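You operate a simulated robot arm through the tools that you are given. There is no shell and no other tool. Be economical: measure what you need, move in short steps, check, and stop when the job is done.

The job below is to be done with a simulated two-armed robot. You get a single attempt, and the scene is never put back.

JOB
On the side table, fold the tea towel in half, so that its two short edges meet.

It is judged by the outcome, as a careful person would: the job done as asked, and still so three seconds after it is handed in. It fails if anything else is knocked over, pushed out of place, dropped, spilled or broken. Flat cloth is picked up by pressing the open fingertips on it (5 to 10 N) and closing them slowly along it; thin cloth reads only 2 to 8 mm in the jaws.

ROBOT AND FRAMES
Two 7-joint arms with two-finger grippers on one trunk, on a base that drives. Base frame: it is fixed to the floor where the robot stands at the start and does not move with it; the origin is under the middle of the robot, x ahead of it, y to its left, z up; the surface under the hand at the start is at about z = 760. Readings come in mm, degrees, newtons and seconds.
The left shoulder is at the start at [60, 123, 920], the right one opposite. With the tool pointing down near the work surface each hand reaches from about 340 to 800 mm from the robot's upright axis, wherever it stands, measured 20 degrees to its own side. Places, roughly: side table [600, 100, 800]; tea towel [600, 0, 800]. Payload 1.47 kg a hand.
The tool frame of a hand sits at the grasp point between the pads (the TCP): z along the fingers, y along the line on which they close. The tips reach 16 mm beyond it. The gripper opens to 87 mm. The gripper's body begins 55 mm behind the TCP.
Orientation is told as [roll, pitch, yaw] about the base's x, y, z axes, in that order, counted from this pose: with the fingers straight down and closing along the base's y, the tool's x points along the base's -x, its y along +y and its z along -z.

CONTROLS
- The arms move only by the tool arm_command. It takes "left_series", "right_series" or both (then of equal length, played together; a hand with none holds still); each is a list of rows, each a list of 6 numbers: the shift along the base's x, y, z in mm, then the turn, a rotation vector about the base's x, y, z in degrees. In form: [[dx, dy, dz, ax, ay, az], ...]. A call has 1 to 12 rows; each row shifts and turns the commanded pose from where the row before left it. "left_gripper" and "right_gripper" are, for a hand that has rows, the gripper command, from -1 (shut) to 1 (fully open), values between in proportion, set as the call begins (left out, the last holds). A row lasts 0.2 s, in which the tool goes at most 50 mm and 8.6 degrees; a call with a longer step from one row to the next is refused whole, and so is a gripper value outside its range. A pose out of reach is approached as far as the arm can. The call stops where the force on the tool passes 40 N (or 10 N more than at its start, if that is more) or the arm is blocked; 0.2 s more then pass. Each finger travels about 153 mm/s and halts on what it meets, pressing with about 28 N; the grip force reading is that of the motor and also rises with nothing between the fingers. The clock runs only during rows and for 0.2 s after the last one: add rows that do not move to give the fingers time. It gives the time, the measured TCP pose, the force on the tool (base axes), the opening and the grip force at its end, in the units of the frame above (readings bear some noise), with the torque about the TCP (base axes, N m) and any sound that the robot's microphone picked up.
- Cameras (640 x 400 px; columns grow to the right, rows downward): "scene" is now at [71.6, -26.1, 1462.4]; the picture's right is [-0.38, -0.93, 0.00], its down [-0.80, 0.32, -0.51] and it looks along [0.48, -0.19, -0.86] (base axes); focal length 249 px, centre (320, 200). "left" rides on the left gripper at [73, -12, -90] in its tool frame; the picture's right is [0.16, 0.99, 0.00], its down [-0.72, 0.12, -0.68] and it looks along [-0.67, 0.11, 0.73] (tool axes); focal length 247 px, centre (320, 200). "right" rides on the right gripper at [73, 12, -90] in its tool frame; the picture's right is [-0.16, 0.99, 0.00], its down [-0.72, -0.12, -0.68] and it looks along [-0.67, -0.11, 0.73] (tool axes); focal length 247 px, centre (320, 200). There is no depth. A picture from a camera that has moved, and an enlarged one, comes with that camera's place and axes in the base frame and with its lens.
- capture(camera): a new picture of that camera. The clock stands still meanwhile.
- lift_body(by): slides the trunk up (or, below 0, down) by that many mm; the arms and the scene camera ride with it, the base frame stays. It gives what a move gives, with no picture.
- base_move(legs): drives the robot by 1 to 6 legs, each [ahead, left, turn to the left] in mm, mm and degrees, along the robot's own axes; the way and the turn of a leg run together, so that a leg with both is an arc; at most 1500 mm and 180 degrees a leg. The arms and the cameras ride along, it lands a little off, and it stops where it bumps. It gives what a move gives.
- head_to(pan, tilt): turns the head with the scene camera to pan (to the left, within 120 degrees either way) and tilt (down, from -29 to 69), counted from straight ahead of the robot. It gives what a move gives.
- enlarge(camera, box): a new picture of the part [left, top, right, bottom] of that camera's present view, enlarged. The clock stands still meanwhile.
- close_job(): hands the job in; it is judged then, once.

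Go step by step. Nothing tells you exact positions but the pictures and the camera data: compare them with the known pose of the tool, close in by small moves and look again before you grip or let go. The budget is 120 turns and 88 pictures, counting those below and the enlarged ones. Unless the task says otherwise, let go and move clear before handing in, and close with one line.

The tools are called after "Request:" by a JSON object that holds its "name" and its "arguments". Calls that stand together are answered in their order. arm_command: Moves the arms, as the interface text tells. Its arguments: {"type":"object","properties":{"left_series":{"type":"array","items":{"type":"array","items":{"type":"number"}}},"left_gripper":{"type":"number"},"right_series":{"type":"array","items":{"type":"array","items":{"type":"number"}}},"right_gripper":{"type":"number"}},"required":[]} The other tools are called the same way: lift_body (by) slides the trunk up or down; base_move (legs) drives the base; head_to (pan, tilt) turns the head that bears the scene camera; capture (camera) takes a picture; enlarge (camera, box) takes an enlarged picture of a part of a camera's view; close_job () hands the job in.

At the start:

```text
clock: 0.0
left_eef_pos: [519.7, 213.6, 999.9]
left_orientation: [0.1, -0.1, 0.0]
left_wrist_force: [0.0, 1.2, 0.2]
left_ft_torque: [0.0, 0.0, -0.01]
left_finger_gap: 86.7
left_grasp_force: 0.1
right_eef_pos: [522.7, -169.0, 916.5]
right_orientation: [0.0, 0.0, 0.0]
right_wrist_force: [0.4, 0.3, -0.6]
right_ft_torque: [0.0, 0.01, 0.05]
right_finger_gap: 86.9
right_grasp_force: 0.0
trunk travel left (down, up): [-75.0, 155.0]
robot x, y, heading: [2.9, 3.3, 0.2]
head pan, tilt: [-22.0, 59.1]
```

scene: 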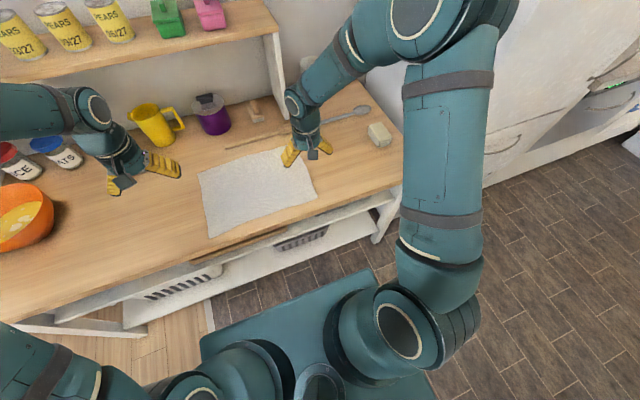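
right: 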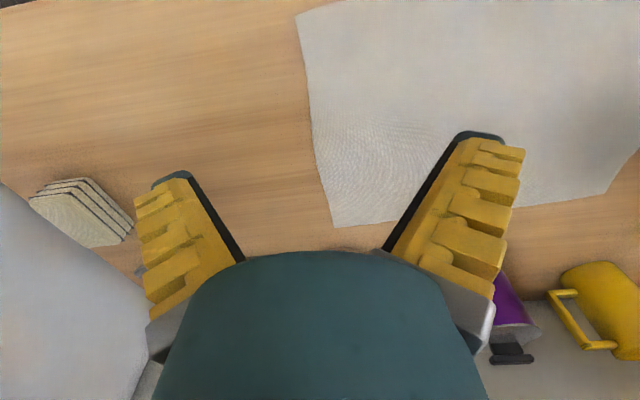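
left: 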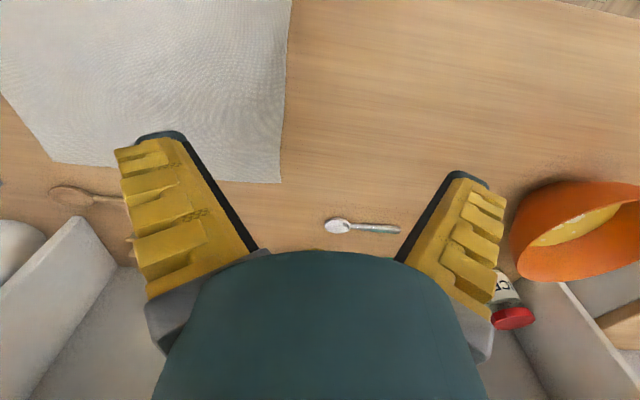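

The towel lies with its long axis along y, roughly x 470–728 and y ±180. I'll clear the right hand, drive a little closer and look again.

Request:
{"name": "arm_command", "arguments": {"right_series": [[0, -20, 40, 0, 0, 0], [-20, -30, 40, 0, 0, 0], [-30, -30, 20, 0, 0, 0], [-30, -20, 0, 0, 0, 0]], "left_series": [[-20, 20, 0, 0, 0, 0], [-20, 30, 0, 0, 0, 0], [-20, 30, 0, 0, 0, 0], [0, 0, 0, 0, 0, 0]]}}

Request:
{"name": "base_move", "arguments": {"legs": [[50, 0, 0]]}}

Request:
{"name": "head_to", "arguments": {"pan": 0, "tilt": 55}}

Request:
{"name": "capture", "arguments": {"camera": "scene"}}

```text
refused: row 2 steps farther than a row can; nothing moved
```

```text
clock: 0.9
left_eef_pos: [572.0, 212.6, 999.1]
left_orientation: [0.0, 0.1, 0.0]
left_wrist_force: [-0.4, 0.5, -0.8]
left_ft_torque: [0.01, 0.03, 0.0]
left_finger_gap: 87.1
left_grasp_force: 0.1
right_eef_pos: [573.4, -169.2, 915.2]
right_orientation: [0.0, 0.1, 0.1]
right_wrist_force: [0.0, -0.3, -0.7]
right_ft_torque: [0.02, 0.01, -0.03]
right_finger_gap: 87.2
right_grasp_force: 0.0
trunk travel left (down, up): [-75.0, 155.0]
robot x, y, heading: [50.1, -2.8, 0.2]
head pan, tilt: [-22.0, 59.1]
```

```text
clock: 1.8
left_eef_pos: [570.8, 212.6, 999.8]
left_orientation: [0.0, 0.0, 0.0]
left_wrist_force: [0.2, 0.3, 0.8]
left_ft_torque: [-0.01, 0.0, 0.01]
left_finger_gap: 86.9
left_grasp_force: 0.1
right_eef_pos: [571.6, -170.0, 916.8]
right_orientation: [0.0, -0.1, 0.0]
right_wrist_force: [0.3, 0.4, -0.3]
right_ft_torque: [-0.02, 0.01, 0.03]
right_finger_gap: 86.8
right_grasp_force: 0.0
trunk travel left (down, up): [-75.0, 155.0]
robot x, y, heading: [50.5, -2.2, -0.2]
head pan, tilt: [0.0, 55.0]
```

```text
84 pictures are left
camera scene: at [131.1, -0.8, 1467.4], right [0.0, -1.0, 0.0], down [-0.82, 0.0, -0.57], along [0.57, 0.0, -0.82], focal length 249 px, centre (320, 200)
```

scene: 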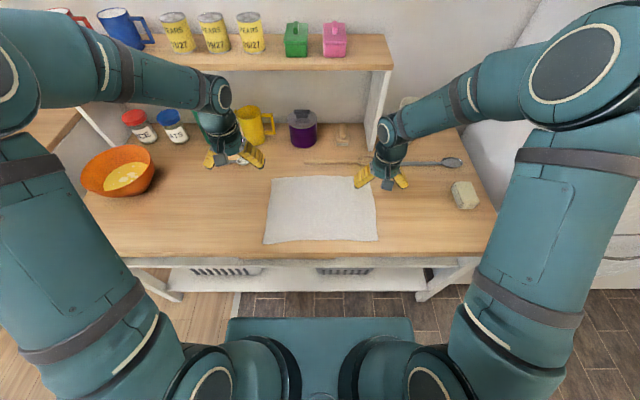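

The view is now clear: towel corners are about (720,166), (731,-194), (467,-181) and (457,175) on z≈760. I'll fold the left short edge over to the right, with the left hand on its near corner and the right hand on its far corner; first I bring both hands above those corners.

Request:
{"name": "arm_command", "arguments": {"left_series": [[-21, -16, -25, 0, 0, 0], [-21, -16, -25, 0, 0, 0], [-21, -16, -25, 0, 0, 0], [-21, -15, -25, 0, 0, 0], [0, 0, 0, 0, 0, 0]], "left_gripper": -0.3}}

Request:
{"name": "arm_command", "arguments": {"right_series": [[40, 0, 0, 0, 0, 0], [40, 15, 0, 0, 0, 0], [40, 20, 0, 0, 0, 0], [0, 45, 0, 0, 0, 0], [0, 45, 0, 0, 0, 0], [0, 45, 0, 0, 0, 0], [0, 45, 0, 0, 0, 0], [0, 45, 0, 0, 0, 0], [0, 45, 0, 0, 0, 0], [0, 0, 0, 0, 0, 0]], "right_gripper": -0.3}}

Request:
{"name": "capture", "arguments": {"camera": "scene"}}

Request:
{"name": "capture", "arguments": {"camera": "right"}}

Request:
{"name": "capture", "arguments": {"camera": "left"}}

```text
clock: 3.0
left_eef_pos: [485.8, 151.0, 898.6]
left_orientation: [0.0, 0.1, -0.1]
left_wrist_force: [-0.1, 1.0, 0.2]
left_ft_torque: [0.0, 0.0, 0.01]
left_finger_gap: 36.8
left_grasp_force: 4.4
right_eef_pos: [571.6, -168.4, 915.8]
right_orientation: [-0.1, 0.0, 0.1]
right_wrist_force: [0.9, -0.5, 0.9]
right_ft_torque: [-0.01, 0.01, 0.0]
right_finger_gap: 86.9
right_grasp_force: 0.1
trunk travel left (down, up): [-75.0, 155.0]
robot x, y, heading: [48.4, -2.0, 0.1]
head pan, tilt: [0.0, 55.0]
```

```text
clock: 5.2
left_eef_pos: [486.1, 150.2, 899.2]
left_orientation: [0.0, 0.0, -0.1]
left_wrist_force: [-0.7, -0.2, 0.2]
left_ft_torque: [0.01, 0.03, 0.01]
left_finger_gap: 36.4
left_grasp_force: 3.7
right_eef_pos: [692.6, 134.6, 917.1]
right_orientation: [0.0, 0.0, 0.0]
right_wrist_force: [0.7, -0.2, -0.1]
right_ft_torque: [0.0, 0.0, 0.0]
right_finger_gap: 36.3
right_grasp_force: 4.7
trunk travel left (down, up): [-75.0, 155.0]
robot x, y, heading: [47.5, -3.3, -0.1]
head pan, tilt: [0.0, 55.0]
```

```text
83 pictures are left
camera scene: at [130.8, -1.3, 1467.5], right [0.0, -1.0, 0.0], down [-0.82, 0.0, -0.57], along [0.57, 0.0, -0.82], focal length 249 px, centre (320, 200)
```

scene: 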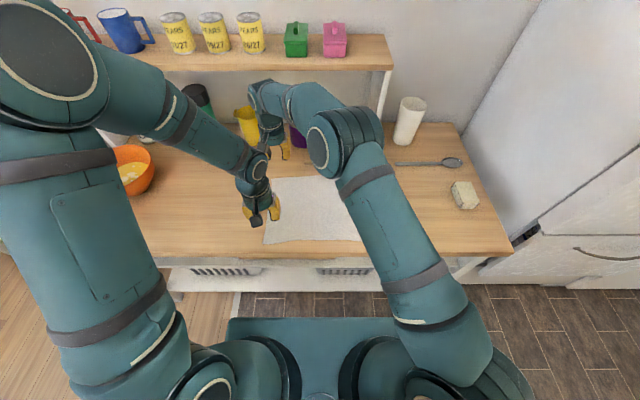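

```text
82 pictures are left
camera right: at [621.8, 144.8, 1006.7], right [0.16, 0.99, 0.0], down [0.72, -0.12, 0.68], along [0.67, -0.11, -0.73], focal length 247 px, centre (320, 200)
```

right: 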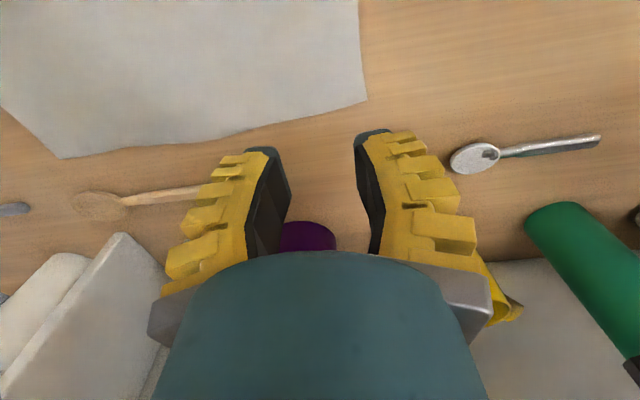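

```text
81 pictures are left
camera left: at [414.1, 138.6, 988.4], right [-0.16, 0.99, 0.0], down [0.72, 0.11, 0.68], along [0.67, 0.11, -0.73], focal length 247 px, centre (320, 200)
```

left: 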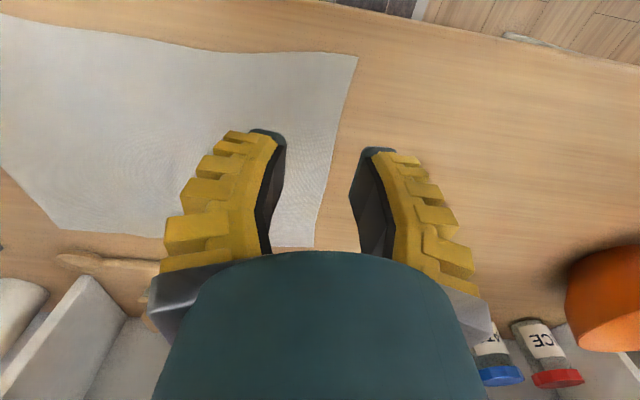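

Both hands coexist over the left edge, which is at y≈176. I lower both to z≈800 and recheck.

Request:
{"name": "arm_command", "arguments": {"left_series": [[0, -4, -30, 0, 0, 0], [0, -4, -35, 0, 0, 0], [0, 0, -34, 0, 0, 0], [0, 0, 0, 0, 0, 0]], "right_series": [[2, 4, -40, 0, 0, 0], [0, 3, -40, 0, 0, 0], [0, 0, -37, 0, 0, 0], [0, 0, 0, 0, 0, 0]]}}

Request:
{"name": "capture", "arguments": {"camera": "right"}}

Request:
{"name": "capture", "arguments": {"camera": "left"}}

```text
clock: 6.2
left_eef_pos: [487.6, 141.2, 801.4]
left_orientation: [0.0, 0.0, 0.0]
left_wrist_force: [0.1, 0.2, -0.6]
left_ft_torque: [0.0, 0.02, -0.01]
left_finger_gap: 36.4
left_grasp_force: 4.4
right_eef_pos: [695.8, 142.0, 800.6]
right_orientation: [0.1, 0.0, -0.1]
right_wrist_force: [-0.2, 0.4, -0.1]
right_ft_torque: [0.02, 0.0, -0.01]
right_finger_gap: 36.5
right_grasp_force: 4.1
trunk travel left (down, up): [-75.0, 155.0]
robot x, y, heading: [48.4, -2.3, 0.1]
head pan, tilt: [0.0, 55.0]
```

```text
80 pictures are left
camera right: at [623.3, 152.2, 890.0], right [0.16, 0.99, 0.0], down [0.72, -0.12, 0.68], along [0.67, -0.11, -0.73], focal length 247 px, centre (320, 200)
```

right: 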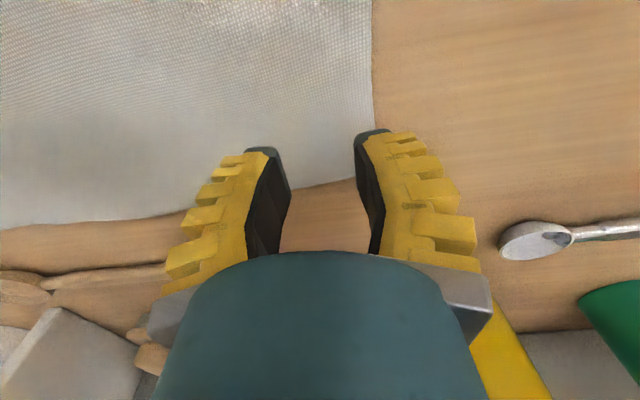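

```text
79 pictures are left
camera left: at [414.9, 129.9, 890.4], right [-0.16, 0.99, 0.0], down [0.72, 0.12, 0.68], along [0.67, 0.11, -0.73], focal length 247 px, centre (320, 200)
```

left: 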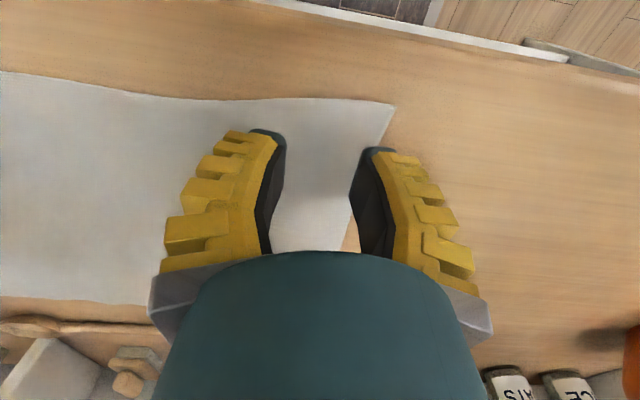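

The outer fingertips are just inside the edge. I shift 4 mm inward and lower to near contact.

Request:
{"name": "arm_command", "arguments": {"left_series": [[0, -3, -10, 0, 0, 0], [0, 0, -9, 0, 0, 0], [0, 0, -3, 0, 0, 0], [0, 0, 0, 0, 0, 0]], "right_series": [[0, -4, -10, 0, 0, 0], [0, 0, -8, 0, 0, 0], [0, 0, -3, 0, 0, 0], [0, 0, 0, 0, 0, 0]]}}

```text
clock: 7.2
left_eef_pos: [485.6, 137.4, 779.4]
left_orientation: [0.0, 0.0, 0.0]
left_wrist_force: [-0.3, -0.2, 0.4]
left_ft_torque: [-0.02, 0.02, 0.02]
left_finger_gap: 36.5
left_grasp_force: 4.6
right_eef_pos: [693.1, 138.5, 779.0]
right_orientation: [0.0, 0.0, -0.1]
right_wrist_force: [-0.4, 0.0, 0.4]
right_ft_torque: [0.03, 0.02, 0.02]
right_finger_gap: 31.7
right_grasp_force: 7.3
trunk travel left (down, up): [-75.0, 155.0]
robot x, y, heading: [47.2, -1.4, 0.1]
head pan, tilt: [0.0, 55.0]
```

Request:
{"name": "arm_command", "arguments": {"left_series": [[0, 0, -2, 0, 0, 0], [0, 0, -1, 0, 0, 0], [0, 0, 0, 0, 0, 0]], "right_series": [[0, 0, -2, 0, 0, 0], [0, 0, -1, 0, 0, 0], [0, 0, 0, 0, 0, 0]]}}

```text
clock: 8.0
left_eef_pos: [486.7, 138.4, 777.2]
left_orientation: [0.1, -0.1, -0.2]
left_wrist_force: [0.4, 0.0, 9.0]
left_ft_torque: [0.04, 0.01, 0.01]
left_finger_gap: 32.3
left_grasp_force: 7.9
right_eef_pos: [693.7, 138.1, 776.2]
right_orientation: [0.1, -0.2, 0.0]
right_wrist_force: [-0.1, 0.3, 13.4]
right_ft_torque: [0.07, -0.02, -0.01]
right_finger_gap: 33.0
right_grasp_force: 8.1
trunk travel left (down, up): [-75.0, 155.0]
robot x, y, heading: [51.2, -1.0, 0.0]
head pan, tilt: [0.0, 55.0]
```

Both tips press the cloth on the table. I ease the right hand 0.7 mm and close slowly in small steps.

Request:
{"name": "arm_command", "arguments": {"left_series": [[0, 0, 0, 0, 0, 0]], "right_series": [[0, 0, 0.7, 0, 0, 0]], "left_gripper": -0.42, "right_gripper": -0.42}}

Request:
{"name": "arm_command", "arguments": {"left_series": [[0, 0, 0, 0, 0, 0]], "right_series": [[0, 0, 0, 0, 0, 0]], "left_gripper": -0.55, "right_gripper": -0.55}}

Request:
{"name": "arm_command", "arguments": {"left_series": [[0, 0, 0, 0, 0, 0]], "right_series": [[0, 0, 0, 0, 0, 0]], "left_gripper": -0.68, "right_gripper": -0.68}}

Request:
{"name": "capture", "arguments": {"camera": "left"}}

Request:
{"name": "capture", "arguments": {"camera": "right"}}

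```text
clock: 8.4
left_eef_pos: [486.3, 139.2, 777.6]
left_orientation: [0.0, -0.1, 0.0]
left_wrist_force: [-0.4, 0.1, 7.1]
left_ft_torque: [-0.02, 0.01, 0.01]
left_finger_gap: 27.0
left_grasp_force: 6.9
right_eef_pos: [693.2, 139.7, 776.3]
right_orientation: [0.0, -0.2, 0.0]
right_wrist_force: [0.5, -0.3, 8.8]
right_ft_torque: [0.04, -0.05, 0.02]
right_finger_gap: 29.3
right_grasp_force: 2.7
trunk travel left (down, up): [-75.0, 155.0]
robot x, y, heading: [50.6, -3.4, 0.2]
head pan, tilt: [0.0, 55.0]
```

```text
clock: 8.8
left_eef_pos: [486.7, 138.0, 777.7]
left_orientation: [0.0, 0.1, 0.0]
left_wrist_force: [0.0, 0.6, 7.4]
left_ft_torque: [-0.01, 0.04, 0.01]
left_finger_gap: 23.3
left_grasp_force: 3.4
right_eef_pos: [693.1, 138.4, 776.1]
right_orientation: [0.0, -0.2, 0.0]
right_wrist_force: [-0.5, 0.6, 8.4]
right_ft_torque: [0.01, 0.0, -0.03]
right_finger_gap: 23.7
right_grasp_force: 3.5
trunk travel left (down, up): [-75.0, 155.0]
robot x, y, heading: [53.2, -5.9, 0.1]
head pan, tilt: [0.0, 55.0]
```

```text
clock: 9.2
left_eef_pos: [486.3, 138.1, 775.7]
left_orientation: [0.0, 0.0, 0.0]
left_wrist_force: [-0.5, 0.4, 0.7]
left_ft_torque: [-0.01, 0.06, -0.01]
left_finger_gap: 15.4
left_grasp_force: 7.0
right_eef_pos: [692.8, 139.0, 776.7]
right_orientation: [0.0, 0.0, 0.0]
right_wrist_force: [-0.2, 0.8, 5.9]
right_ft_torque: [0.04, 0.02, -0.01]
right_finger_gap: 16.2
right_grasp_force: 7.6
trunk travel left (down, up): [-75.0, 155.0]
robot x, y, heading: [48.3, -1.0, -0.4]
head pan, tilt: [0.0, 55.0]
```

```text
78 pictures are left
camera left: at [413.9, 127.3, 865.5], right [-0.16, 0.99, 0.0], down [0.72, 0.12, 0.68], along [0.67, 0.11, -0.73], focal length 247 px, centre (320, 200)
```

left: 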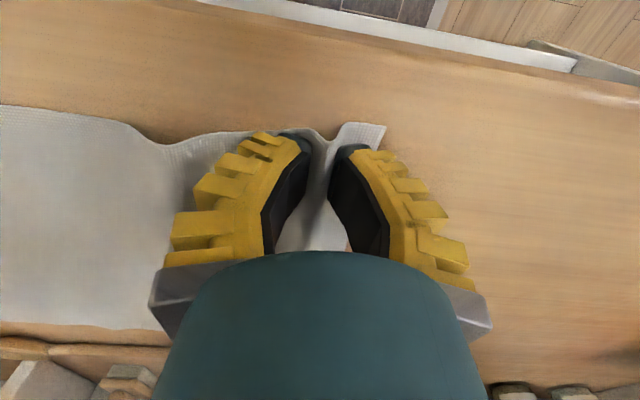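

```text
77 pictures are left
camera right: at [621.4, 148.5, 865.4], right [0.16, 0.99, 0.0], down [0.72, -0.12, 0.68], along [0.67, -0.11, -0.73], focal length 247 px, centre (320, 200)
```

right: 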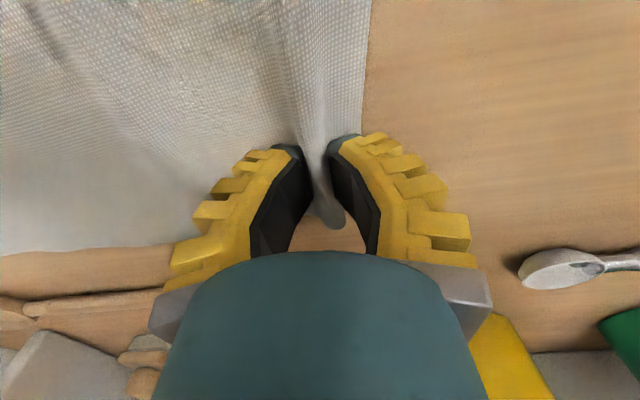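

A pleat is forming in both jaws. I keep closing to full grip.

Request:
{"name": "arm_command", "arguments": {"left_series": [[0, 0, -0.6, 0, 0, 0]], "right_series": [[0, 0, 0, 0, 0, 0]], "left_gripper": -0.8, "right_gripper": -0.8}}

Request:
{"name": "arm_command", "arguments": {"left_series": [[0, 0, 0, 0, 0, 0], [0, 0, 0, 0, 0, 0]], "right_series": [[0, 0, 0, 0, 0, 0], [0, 0, 0, 0, 0, 0]], "left_gripper": -1, "right_gripper": -1}}

Request:
{"name": "arm_command", "arguments": {"left_series": [[0, -3, 15, 0, 0, 0], [0, -5, 15, 0, 0, 0], [0, 0, 0, 0, 0, 0]], "right_series": [[0, -3, 15, 0, 0, 0], [0, -5, 15, 0, 0, 0], [0, 0, 0, 0, 0, 0]]}}

Request:
{"name": "capture", "arguments": {"camera": "left"}}

Request:
{"name": "capture", "arguments": {"camera": "right"}}

Request:
{"name": "capture", "arguments": {"camera": "scene"}}

```text
clock: 9.6
left_eef_pos: [486.0, 138.1, 775.6]
left_orientation: [0.0, 0.1, -0.1]
left_wrist_force: [-0.3, 0.1, 8.6]
left_ft_torque: [-0.01, 0.03, -0.02]
left_finger_gap: 12.9
left_grasp_force: 3.6
right_eef_pos: [694.1, 139.5, 775.4]
right_orientation: [0.1, -0.1, 0.0]
right_wrist_force: [0.9, -1.0, 5.6]
right_ft_torque: [0.03, 0.03, 0.01]
right_finger_gap: 12.5
right_grasp_force: 3.9
trunk travel left (down, up): [-75.0, 155.0]
robot x, y, heading: [51.9, -1.0, -0.1]
head pan, tilt: [0.0, 55.0]
```

```text
clock: 10.2
left_eef_pos: [486.5, 138.8, 777.0]
left_orientation: [-0.1, -0.1, -0.1]
left_wrist_force: [0.5, 0.9, 11.7]
left_ft_torque: [-0.03, 0.08, 0.03]
left_finger_gap: 0.0
left_grasp_force: 28.5
right_eef_pos: [693.8, 138.0, 776.6]
right_orientation: [0.1, 0.0, 0.0]
right_wrist_force: [0.2, 0.3, 1.7]
right_ft_torque: [0.04, 0.03, -0.01]
right_finger_gap: 0.0
right_grasp_force: 20.4
trunk travel left (down, up): [-75.0, 155.0]
robot x, y, heading: [49.5, 1.6, 0.2]
head pan, tilt: [0.0, 55.0]
```

```text
clock: 11.0
left_eef_pos: [487.3, 130.9, 804.1]
left_orientation: [0.1, 0.0, -0.1]
left_wrist_force: [-0.9, -0.3, -0.1]
left_ft_torque: [0.02, 0.01, 0.0]
left_finger_gap: 0.0
left_grasp_force: 27.3
right_eef_pos: [694.8, 130.4, 805.8]
right_orientation: [0.0, 0.0, 0.0]
right_wrist_force: [-0.9, -1.3, 2.3]
right_ft_torque: [-0.05, -0.01, 0.01]
right_finger_gap: 0.0
right_grasp_force: 25.7
trunk travel left (down, up): [-75.0, 155.0]
robot x, y, heading: [50.0, 0.2, -0.3]
head pan, tilt: [0.0, 55.0]
```

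```text
76 pictures are left
camera left: at [415.0, 119.9, 893.2], right [-0.16, 0.99, 0.0], down [0.72, 0.12, 0.68], along [0.67, 0.11, -0.73], focal length 247 px, centre (320, 200)
```

left: 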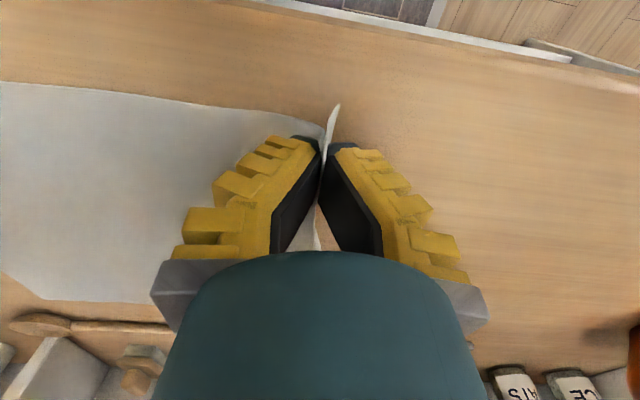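

```text
75 pictures are left
camera right: at [622.2, 141.0, 895.4], right [0.16, 0.99, 0.0], down [0.72, -0.12, 0.68], along [0.67, -0.11, -0.73], focal length 247 px, centre (320, 200)
```

right: 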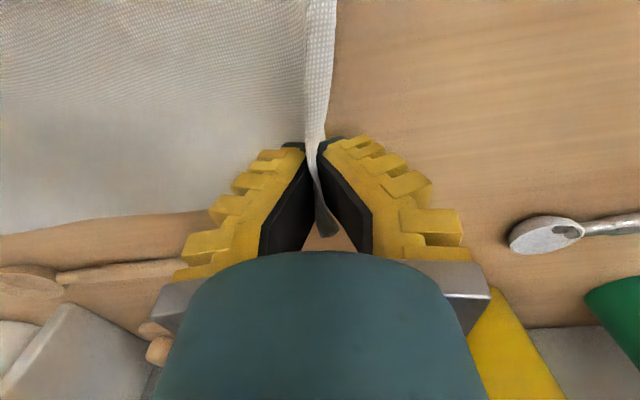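

```text
74 pictures are left
camera scene: at [131.0, -0.6, 1467.4], right [0.0, -1.0, 0.0], down [-0.82, 0.0, -0.57], along [0.57, 0.0, -0.82], focal length 249 px, centre (320, 200)
```

scene: 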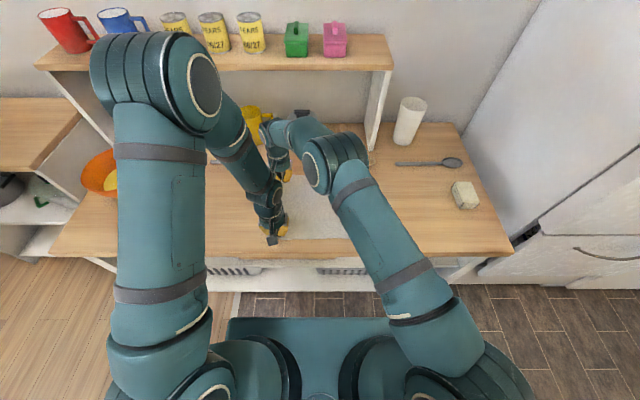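

Request:
{"name": "enlarge", "arguments": {"camera": "left", "box": [240, 80, 400, 260]}}

Request:
{"name": "enlarge", "arguments": {"camera": "right", "box": [240, 80, 400, 260]}}

```text
2.22 times, centred on (320, 170) of left
camera zoom: at [415.0, 119.9, 893.2], right [-0.16, 0.99, 0.0], down [0.72, 0.12, 0.68], along [0.67, 0.11, -0.73], focal length 549 px, centre (320, 267)
```

zoom: 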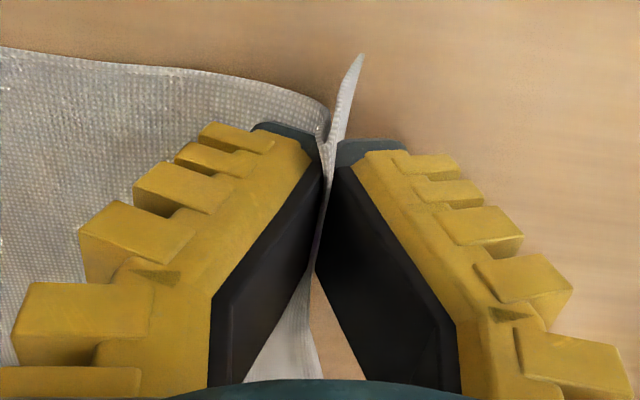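

```text
2.22 times, centred on (320, 170) of right
camera zoom: at [622.2, 141.0, 895.4], right [0.16, 0.99, 0.0], down [0.72, -0.12, 0.68], along [0.67, -0.11, -0.73], focal length 549 px, centre (320, 267)
```

zoom: 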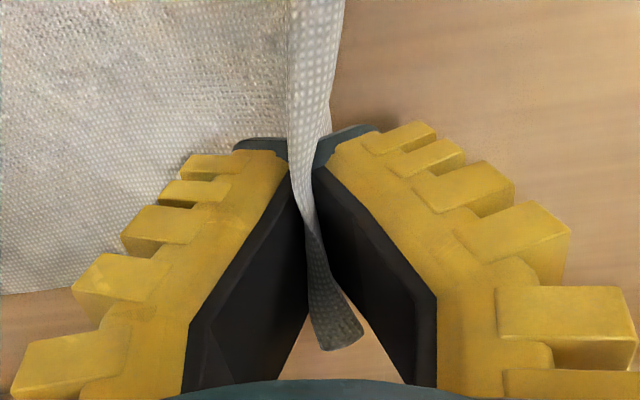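

Both jaws hold the edge with only a small flap outside. I lift along an arc inward, then drive the base right to carry the edge across.

Request:
{"name": "arm_command", "arguments": {"left_series": [[0, -10, 16, 0, 0, 0], [0, -11, 16, 0, 0, 0], [0, -12, 15, 0, 0, 0], [0, -12, 14, 0, 0, 0], [0, -13, 13, 0, 0, 0], [0, -13, 10, 0, 0, 0], [0, 0, 0, 0, 0, 0]], "right_series": [[0, -10, 16, 0, 0, 0], [0, -11, 16, 0, 0, 0], [0, -12, 15, 0, 0, 0], [0, -12, 14, 0, 0, 0], [0, -13, 13, 0, 0, 0], [0, -13, 10, 0, 0, 0], [0, 0, 0, 0, 0, 0]]}}

Request:
{"name": "capture", "arguments": {"camera": "scene"}}

Request:
{"name": "capture", "arguments": {"camera": "left"}}

Request:
{"name": "capture", "arguments": {"camera": "right"}}

```text
clock: 12.6
left_eef_pos: [488.1, 61.3, 889.9]
left_orientation: [0.0, 0.0, -0.1]
left_wrist_force: [-0.4, -0.5, -0.8]
left_ft_torque: [-0.03, 0.03, 0.01]
left_finger_gap: 0.0
left_grasp_force: 30.2
right_eef_pos: [694.0, 59.6, 891.0]
right_orientation: [0.0, 0.0, 0.0]
right_wrist_force: [0.5, 0.9, 1.0]
right_ft_torque: [-0.06, 0.0, 0.03]
right_finger_gap: 1.9
right_grasp_force: 30.4
trunk travel left (down, up): [-75.0, 155.0]
robot x, y, heading: [47.3, 1.5, 0.2]
head pan, tilt: [0.0, 55.0]
```

```text
71 pictures are left
camera scene: at [131.0, -0.4, 1467.4], right [0.0, -1.0, 0.0], down [-0.82, 0.0, -0.57], along [0.57, 0.0, -0.82], focal length 249 px, centre (320, 200)
```

scene: 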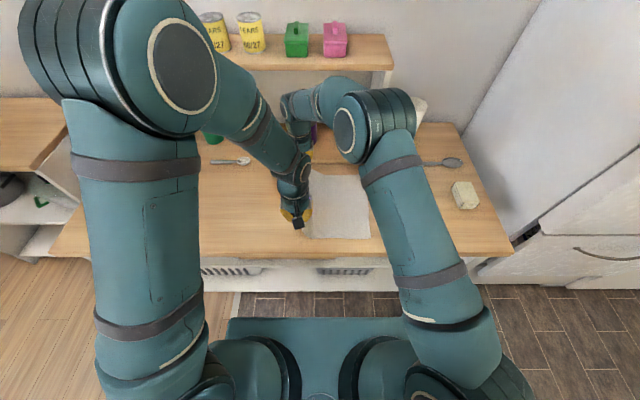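

```text
70 pictures are left
camera left: at [415.0, 49.0, 978.6], right [-0.16, 0.99, 0.0], down [0.72, 0.12, 0.68], along [0.67, 0.11, -0.73], focal length 247 px, centre (320, 200)
```

left: 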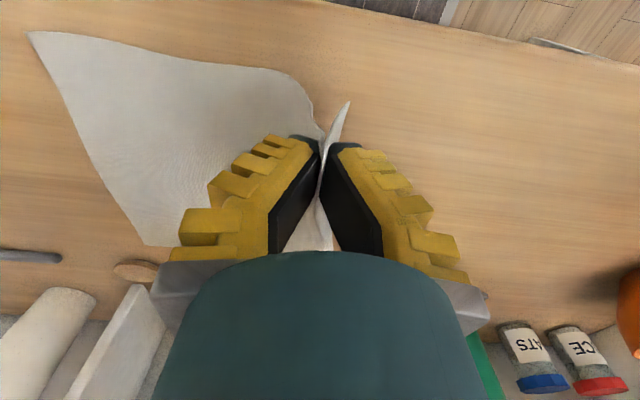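

```text
69 pictures are left
camera right: at [621.4, 70.0, 979.6], right [0.16, 0.99, 0.0], down [0.72, -0.12, 0.68], along [0.67, -0.11, -0.73], focal length 247 px, centre (320, 200)
```

right: 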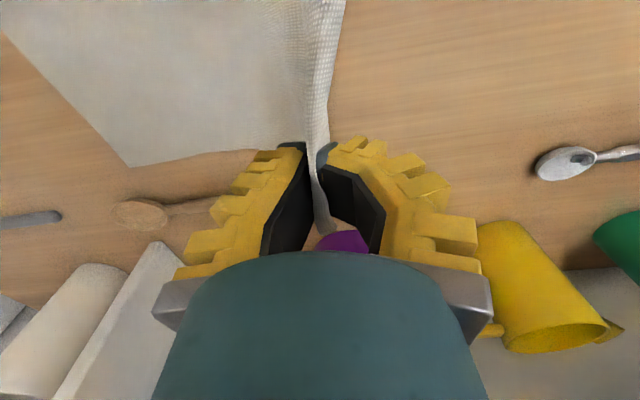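

Both grips hold; the towel slid about 20 mm towards +y, so its right edge is now near y=-160. I drive right 120 mm carrying the edge across.

Request:
{"name": "base_move", "arguments": {"legs": [[0, -120, 0]]}}

Request:
{"name": "capture", "arguments": {"camera": "scene"}}

Request:
{"name": "capture", "arguments": {"camera": "left"}}

Request:
{"name": "capture", "arguments": {"camera": "right"}}

```text
clock: 14.3
left_eef_pos: [487.5, -56.7, 889.4]
left_orientation: [0.0, -0.1, 0.2]
left_wrist_force: [1.2, 0.4, -1.2]
left_ft_torque: [-0.02, 0.01, 0.05]
left_finger_gap: 0.0
left_grasp_force: 20.3
right_eef_pos: [693.6, -58.6, 890.1]
right_orientation: [0.1, 0.0, -0.1]
right_wrist_force: [-0.3, 1.0, 2.1]
right_ft_torque: [-0.01, 0.01, 0.05]
right_finger_gap: 0.0
right_grasp_force: 22.8
trunk travel left (down, up): [-75.0, 155.0]
robot x, y, heading: [55.8, -117.5, -0.2]
head pan, tilt: [0.0, 55.0]
```

```text
68 pictures are left
camera scene: at [130.8, -119.0, 1467.5], right [0.0, -1.0, 0.0], down [-0.82, 0.0, -0.57], along [0.57, 0.0, -0.82], focal length 249 px, centre (320, 200)
```

scene: 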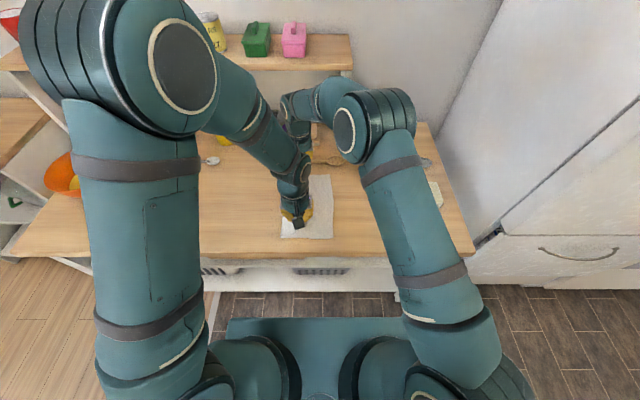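

```text
67 pictures are left
camera left: at [414.8, -68.9, 978.5], right [-0.16, 0.99, 0.0], down [0.72, 0.12, 0.68], along [0.67, 0.11, -0.73], focal length 247 px, centre (320, 200)
```

left: 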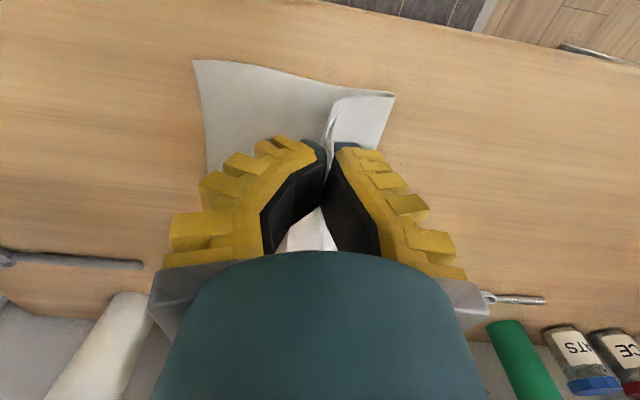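

```text
66 pictures are left
camera right: at [621.2, -47.6, 979.6], right [0.16, 0.99, 0.0], down [0.72, -0.12, 0.68], along [0.67, -0.11, -0.73], focal length 247 px, centre (320, 200)
```

right: 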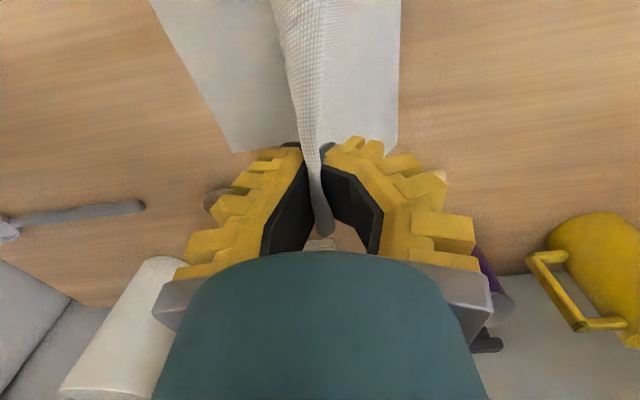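

The fold is well under way: the crease is at y≈12 and the target edge at y≈-158 (corners (484,-159) and (742,-156)). I shift +22 mm in x to line up the sides, and lower and lean the hands outward.

Request:
{"name": "arm_command", "arguments": {"left_series": [[5, -10, -5, 5, 0, 0], [5, -12, -8, 5, 0, 0], [4, -12, -10, 5, 0, 0], [4, -12, -12, 5, 0, 0], [4, -12, -12, 5, 0, 0], [0, -10, -12, 5, 0, 0], [0, 0, 0, 0, 0, 0]], "right_series": [[5, -10, -5, 5, 0, 0], [5, -12, -8, 5, 0, 0], [4, -12, -10, 5, 0, 0], [4, -12, -12, 5, 0, 0], [4, -12, -12, 5, 0, 0], [0, -10, -12, 5, 0, 0], [0, 0, 0, 0, 0, 0]]}}

Request:
{"name": "capture", "arguments": {"camera": "left"}}

Request:
{"name": "capture", "arguments": {"camera": "right"}}

Request:
{"name": "capture", "arguments": {"camera": "scene"}}

```text
clock: 15.9
left_eef_pos: [509.3, -125.7, 829.2]
left_orientation: [30.0, 0.1, -0.1]
left_wrist_force: [0.2, 0.4, 0.8]
left_ft_torque: [-0.02, -0.01, 0.01]
left_finger_gap: 0.7
left_grasp_force: 30.6
right_eef_pos: [714.9, -124.9, 831.7]
right_orientation: [30.1, -0.2, 0.1]
right_wrist_force: [-0.1, -1.3, -0.2]
right_ft_torque: [0.01, 0.01, 0.03]
right_finger_gap: 0.4
right_grasp_force: 29.0
trunk travel left (down, up): [-75.0, 155.0]
robot x, y, heading: [49.9, -114.3, 0.2]
head pan, tilt: [0.0, 55.0]
```

```text
65 pictures are left
camera left: at [437.1, -180.1, 901.4], right [-0.16, 0.85, 0.49], down [0.72, -0.24, 0.65], along [0.67, 0.46, -0.58], focal length 247 px, centre (320, 200)
```

left: 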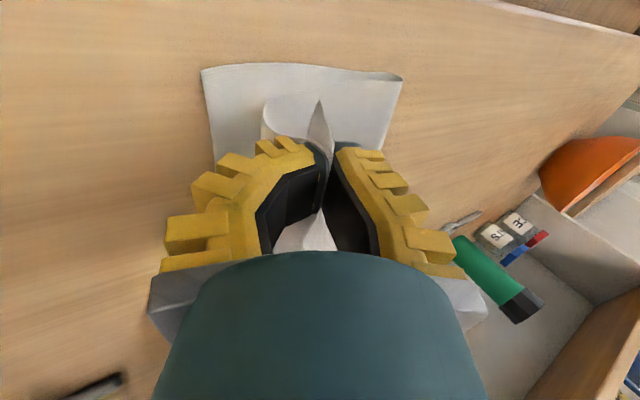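

```text
64 pictures are left
camera right: at [643.3, -161.3, 915.0], right [0.16, 0.85, 0.49], down [0.72, -0.44, 0.53], along [0.67, 0.28, -0.69], focal length 247 px, centre (320, 200)
```

right: 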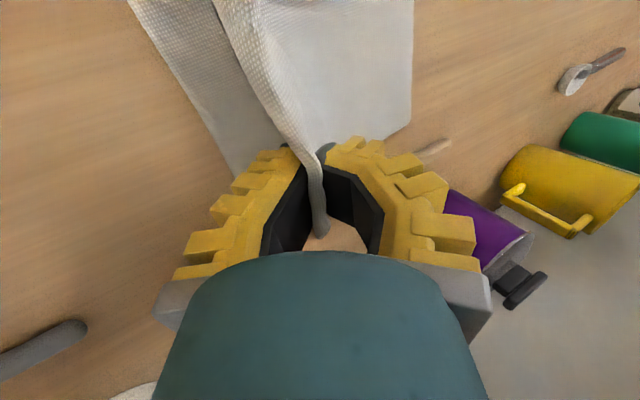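

```text
63 pictures are left
camera scene: at [130.6, -117.9, 1467.5], right [0.0, -1.0, 0.0], down [-0.82, 0.0, -0.57], along [0.57, 0.0, -0.82], focal length 249 px, centre (320, 200)
```

scene: 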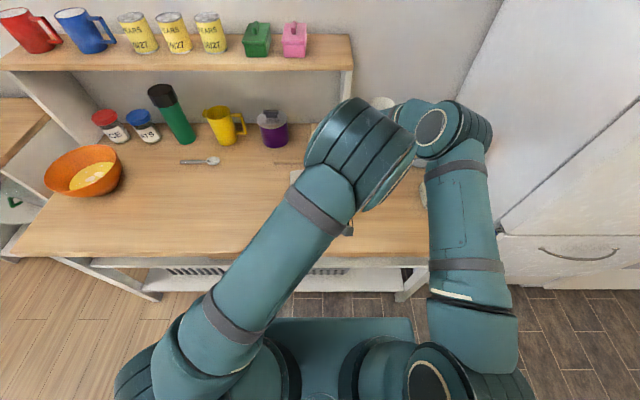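

Request:
{"name": "enlarge", "arguments": {"camera": "left", "box": [190, 50, 430, 200]}}

Request:
{"name": "enlarge", "arguments": {"camera": "right", "box": [190, 80, 430, 230]}}

```text
2.67 times, centred on (310, 125) of left
camera zoom: at [437.1, -180.1, 901.4], right [-0.16, 0.85, 0.49], down [0.72, -0.24, 0.65], along [0.67, 0.46, -0.58], focal length 659 px, centre (347, 400)
```

zoom: 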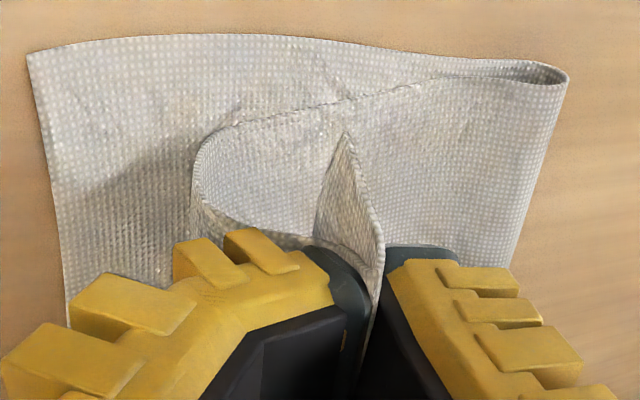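

```text
2.67 times, centred on (310, 155) of right
camera zoom: at [643.3, -161.3, 915.0], right [0.16, 0.85, 0.49], down [0.72, -0.44, 0.53], along [0.67, 0.28, -0.69], focal length 659 px, centre (347, 320)
```

zoom: 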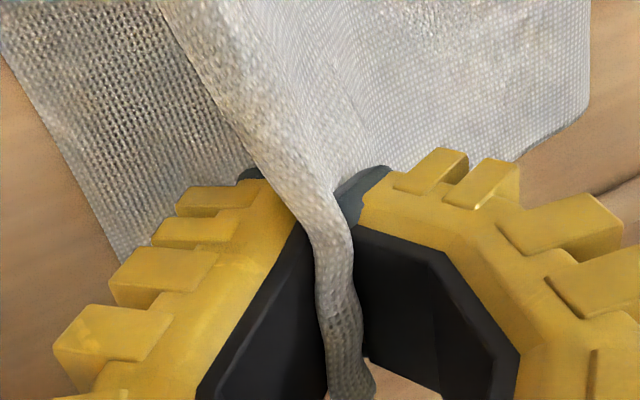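

The cloth loops slightly before the jaws, with a small flap inside the loop. I'll lean the hands further and lower outward so the edge opens outward when released.

Request:
{"name": "arm_command", "arguments": {"left_series": [[0, -6, -10, 4, 0, 0], [0, -6, -10, 4, 0, 0], [0, -6, -10, 4, 0, 0], [0, -5, -8, 0, 0, 0], [0, 0, 0, 0, 0, 0]], "right_series": [[0, -6, -10, 4, 0, 0], [0, -6, -10, 4, 0, 0], [0, -6, -10, 4, 0, 0], [0, -5, -8, 0, 0, 0], [0, 0, 0, 0, 0, 0]]}}

Request:
{"name": "enlarge", "arguments": {"camera": "left", "box": [160, 30, 480, 230]}}

Request:
{"name": "enlarge", "arguments": {"camera": "right", "box": [160, 30, 480, 230]}}

```text
clock: 17.1
left_eef_pos: [508.1, -146.5, 791.0]
left_orientation: [42.1, 0.0, 0.0]
left_wrist_force: [1.2, -1.1, -0.2]
left_ft_torque: [-0.02, 0.04, -0.03]
left_finger_gap: 2.0
left_grasp_force: 30.3
right_eef_pos: [715.2, -149.7, 792.9]
right_orientation: [42.0, 0.0, 0.0]
right_wrist_force: [0.4, -0.7, 0.3]
right_ft_torque: [0.05, -0.02, 0.01]
right_finger_gap: 0.0
right_grasp_force: 23.5
trunk travel left (down, up): [-75.0, 155.0]
robot x, y, heading: [49.9, -122.1, 0.0]
head pan, tilt: [0.0, 55.0]
```

```text
2.00 times, centred on (320, 130) of left
camera zoom: at [436.5, -216.1, 850.1], right [-0.16, 0.73, 0.66], down [0.72, -0.37, 0.58], along [0.67, 0.57, -0.47], focal length 494 px, centre (320, 340)
```

zoom: 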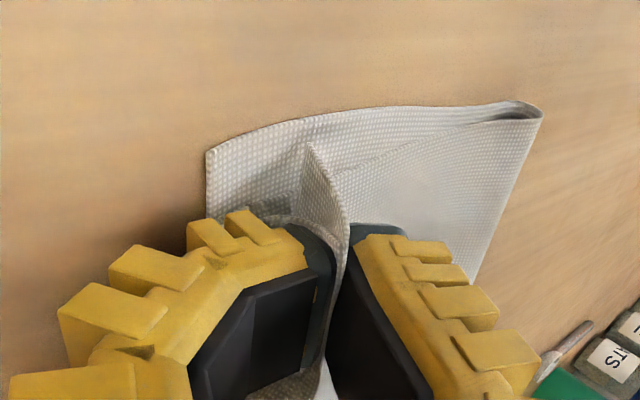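

```text
2.00 times, centred on (320, 130) of right
camera zoom: at [643.2, -201.3, 867.2], right [0.16, 0.73, 0.66], down [0.72, -0.54, 0.43], along [0.67, 0.41, -0.62], focal length 494 px, centre (320, 340)
```

zoom: 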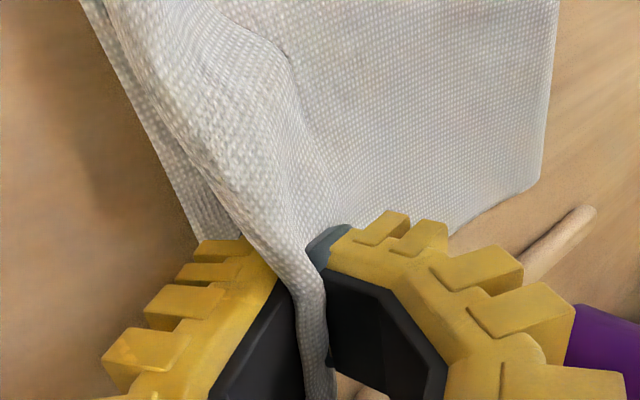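

Request:
{"name": "enlarge", "arguments": {"camera": "left", "box": [250, 80, 370, 155]}}

Request:
{"name": "capture", "arguments": {"camera": "scene"}}

```text
5.33 times, centred on (310, 118) of left
camera zoom: at [436.5, -216.1, 850.1], right [-0.16, 0.73, 0.66], down [0.72, -0.37, 0.58], along [0.67, 0.57, -0.47], focal length 1317 px, centre (373, 640)
```

zoom: 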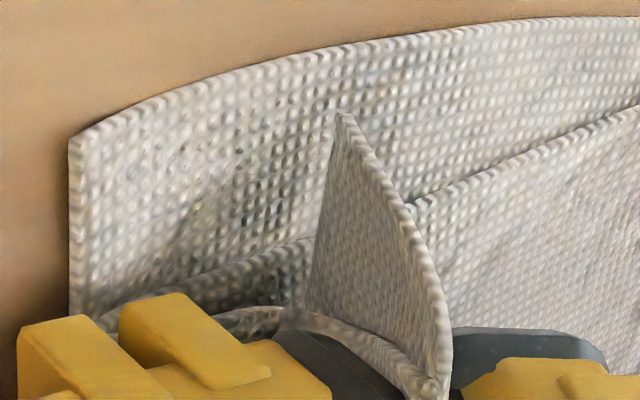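

```text
57 pictures are left
camera scene: at [130.8, -118.6, 1467.5], right [0.0, -1.0, 0.0], down [-0.82, 0.0, -0.57], along [0.57, 0.0, -0.82], focal length 249 px, centre (320, 200)
```

scene: 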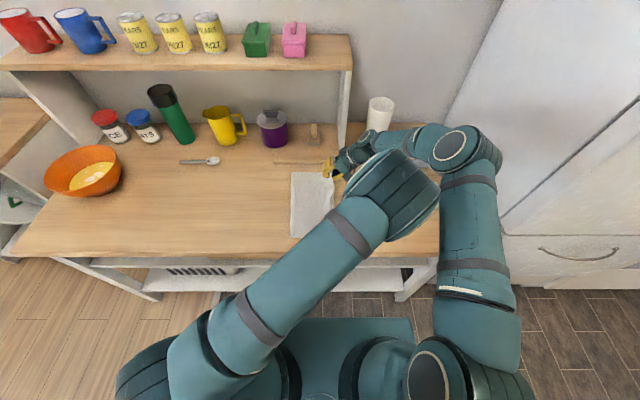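

The cloth curls around the lower fingers, pulling the crease to about y=-18, so the top layer would overshoot. I'll release here so the edge springs out, then regrip the edge from above (natural side) and set it back exactly on the lower edge.

Request:
{"name": "arm_command", "arguments": {"left_series": [[0, 0, 4, 0, 0, 0], [0, 0, 2, 0, 0, 0], [0, 0, 0, 0, 0, 0]], "right_series": [[0, 0, 4, 0, 0, 0], [0, 0, 2, 0, 0, 0], [0, 0, 0, 0, 0, 0]], "left_gripper": -0.5, "right_gripper": -0.5}}

Request:
{"name": "capture", "arguments": {"camera": "left"}}

Request:
{"name": "capture", "arguments": {"camera": "right"}}

```text
clock: 17.9
left_eef_pos: [508.2, -147.8, 797.7]
left_orientation: [41.9, -0.1, 0.0]
left_wrist_force: [-0.6, 0.7, 0.7]
left_ft_torque: [0.01, 0.0, 0.02]
left_finger_gap: 28.3
left_grasp_force: 4.7
right_eef_pos: [715.8, -148.9, 799.0]
right_orientation: [42.0, 0.0, 0.0]
right_wrist_force: [0.3, -0.5, 0.9]
right_ft_torque: [0.03, 0.01, 0.01]
right_finger_gap: 28.1
right_grasp_force: 4.6
trunk travel left (down, up): [-75.0, 155.0]
robot x, y, heading: [48.4, -119.3, -0.1]
head pan, tilt: [0.0, 55.0]
```

```text
56 pictures are left
camera left: at [436.3, -216.1, 856.0], right [-0.16, 0.73, 0.66], down [0.72, -0.37, 0.58], along [0.67, 0.57, -0.47], focal length 247 px, centre (320, 200)
```

left: 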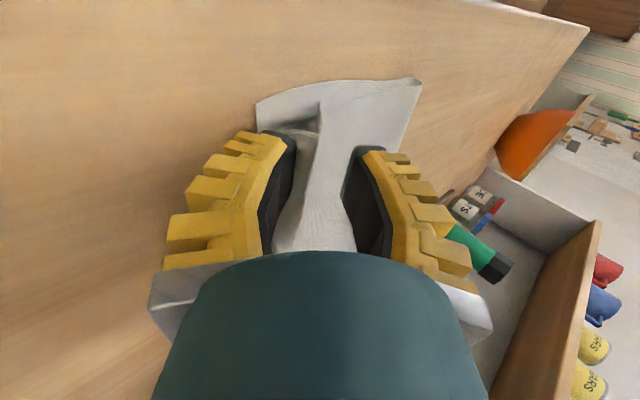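

```text
55 pictures are left
camera right: at [643.2, -201.8, 873.2], right [0.16, 0.73, 0.66], down [0.72, -0.54, 0.43], along [0.67, 0.41, -0.62], focal length 247 px, centre (320, 200)
```

right: 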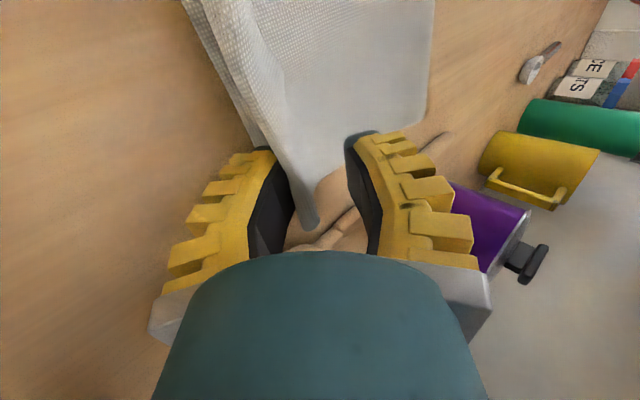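

Released. I withdraw backward along the fingers and look.

Request:
{"name": "arm_command", "arguments": {"left_series": [[0, -13, 15, 0, 0, 0], [0, -20, 22, 0, 0, 0], [0, -25, 28, 0, 0, 0], [0, -20, 35, -6, 0, 0], [0, 0, 40, -8, 0, 0], [0, 0, 40, -8, 0, 0], [0, 0, 20, -8, 0, 0], [0, 0, 0, -8, 0, 0], [0, 0, 0, -4, 0, 0]], "right_series": [[0, -13, 15, 0, 0, 0], [0, -20, 22, 0, 0, 0], [0, -25, 28, 0, 0, 0], [0, -20, 35, -6, 0, 0], [0, 0, 40, -8, 0, 0], [0, 0, 40, -8, 0, 0], [0, 0, 20, -8, 0, 0], [0, 0, 0, -8, 0, 0], [0, 0, 0, -4, 0, 0]]}}

Request:
{"name": "capture", "arguments": {"camera": "scene"}}

Request:
{"name": "capture", "arguments": {"camera": "left"}}

Request:
{"name": "capture", "arguments": {"camera": "right"}}

```text
clock: 19.9
left_eef_pos: [509.1, -225.7, 998.2]
left_orientation: [-0.2, 0.0, 0.0]
left_wrist_force: [-0.2, 0.9, 0.4]
left_ft_torque: [0.02, -0.01, 0.02]
left_finger_gap: 27.9
left_grasp_force: 4.9
right_eef_pos: [715.0, -226.3, 999.1]
right_orientation: [-0.2, 0.0, 0.0]
right_wrist_force: [0.7, 0.1, -0.7]
right_ft_torque: [0.0, -0.01, 0.02]
right_finger_gap: 27.8
right_grasp_force: 4.7
trunk travel left (down, up): [-75.0, 155.0]
robot x, y, heading: [50.2, -117.1, 0.2]
head pan, tilt: [0.0, 55.0]
```

```text
54 pictures are left
camera scene: at [130.8, -118.2, 1467.4], right [0.0, -1.0, 0.0], down [-0.82, 0.0, -0.57], along [0.57, 0.0, -0.82], focal length 249 px, centre (320, 200)
```

scene: 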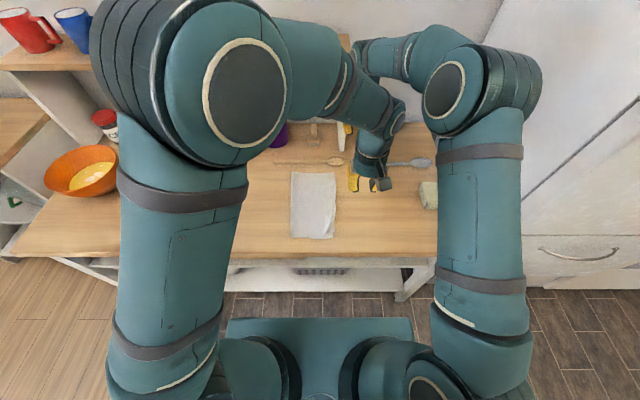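

```text
53 pictures are left
camera left: at [436.6, -236.2, 1087.4], right [-0.16, 0.99, 0.0], down [0.72, 0.12, 0.68], along [0.67, 0.11, -0.73], focal length 247 px, centre (320, 200)
```

left: 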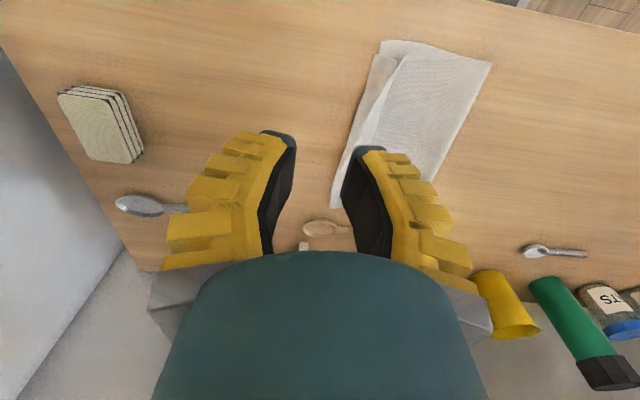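

```text
52 pictures are left
camera right: at [643.8, -215.9, 1088.3], right [0.16, 0.99, 0.0], down [0.72, -0.11, 0.68], along [0.67, -0.11, -0.73], focal length 247 px, centre (320, 200)
```

right: 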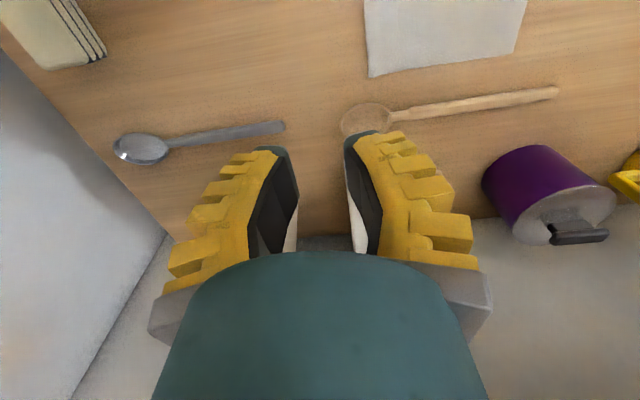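

Request:
{"name": "enlarge", "arguments": {"camera": "scene", "box": [260, 155, 380, 255]}}

Request:
{"name": "enlarge", "arguments": {"camera": "left", "box": [310, 20, 510, 220]}}

```text
4.00 times, centred on (320, 205) of scene
camera zoom: at [130.8, -118.2, 1467.4], right [0.0, -1.0, 0.0], down [-0.82, 0.0, -0.57], along [0.57, 0.0, -0.82], focal length 995 px, centre (320, 180)
```

zoom: 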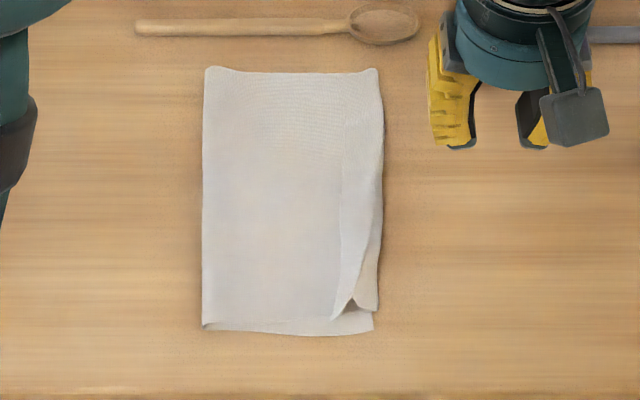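

```text
2.00 times, centred on (410, 120) of left
camera zoom: at [436.6, -236.2, 1087.4], right [-0.16, 0.99, 0.0], down [0.72, 0.12, 0.68], along [0.67, 0.11, -0.73], focal length 494 px, centre (140, 360)
```

zoom: 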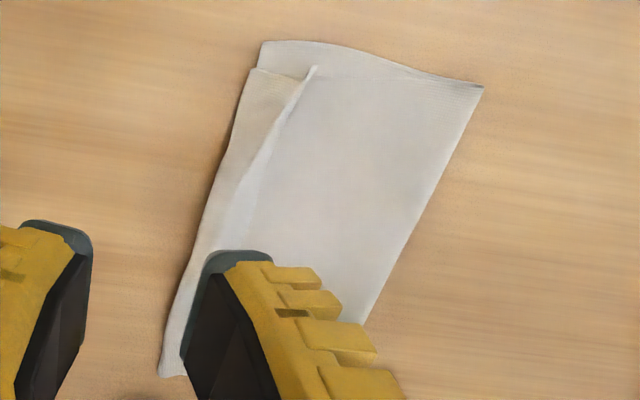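

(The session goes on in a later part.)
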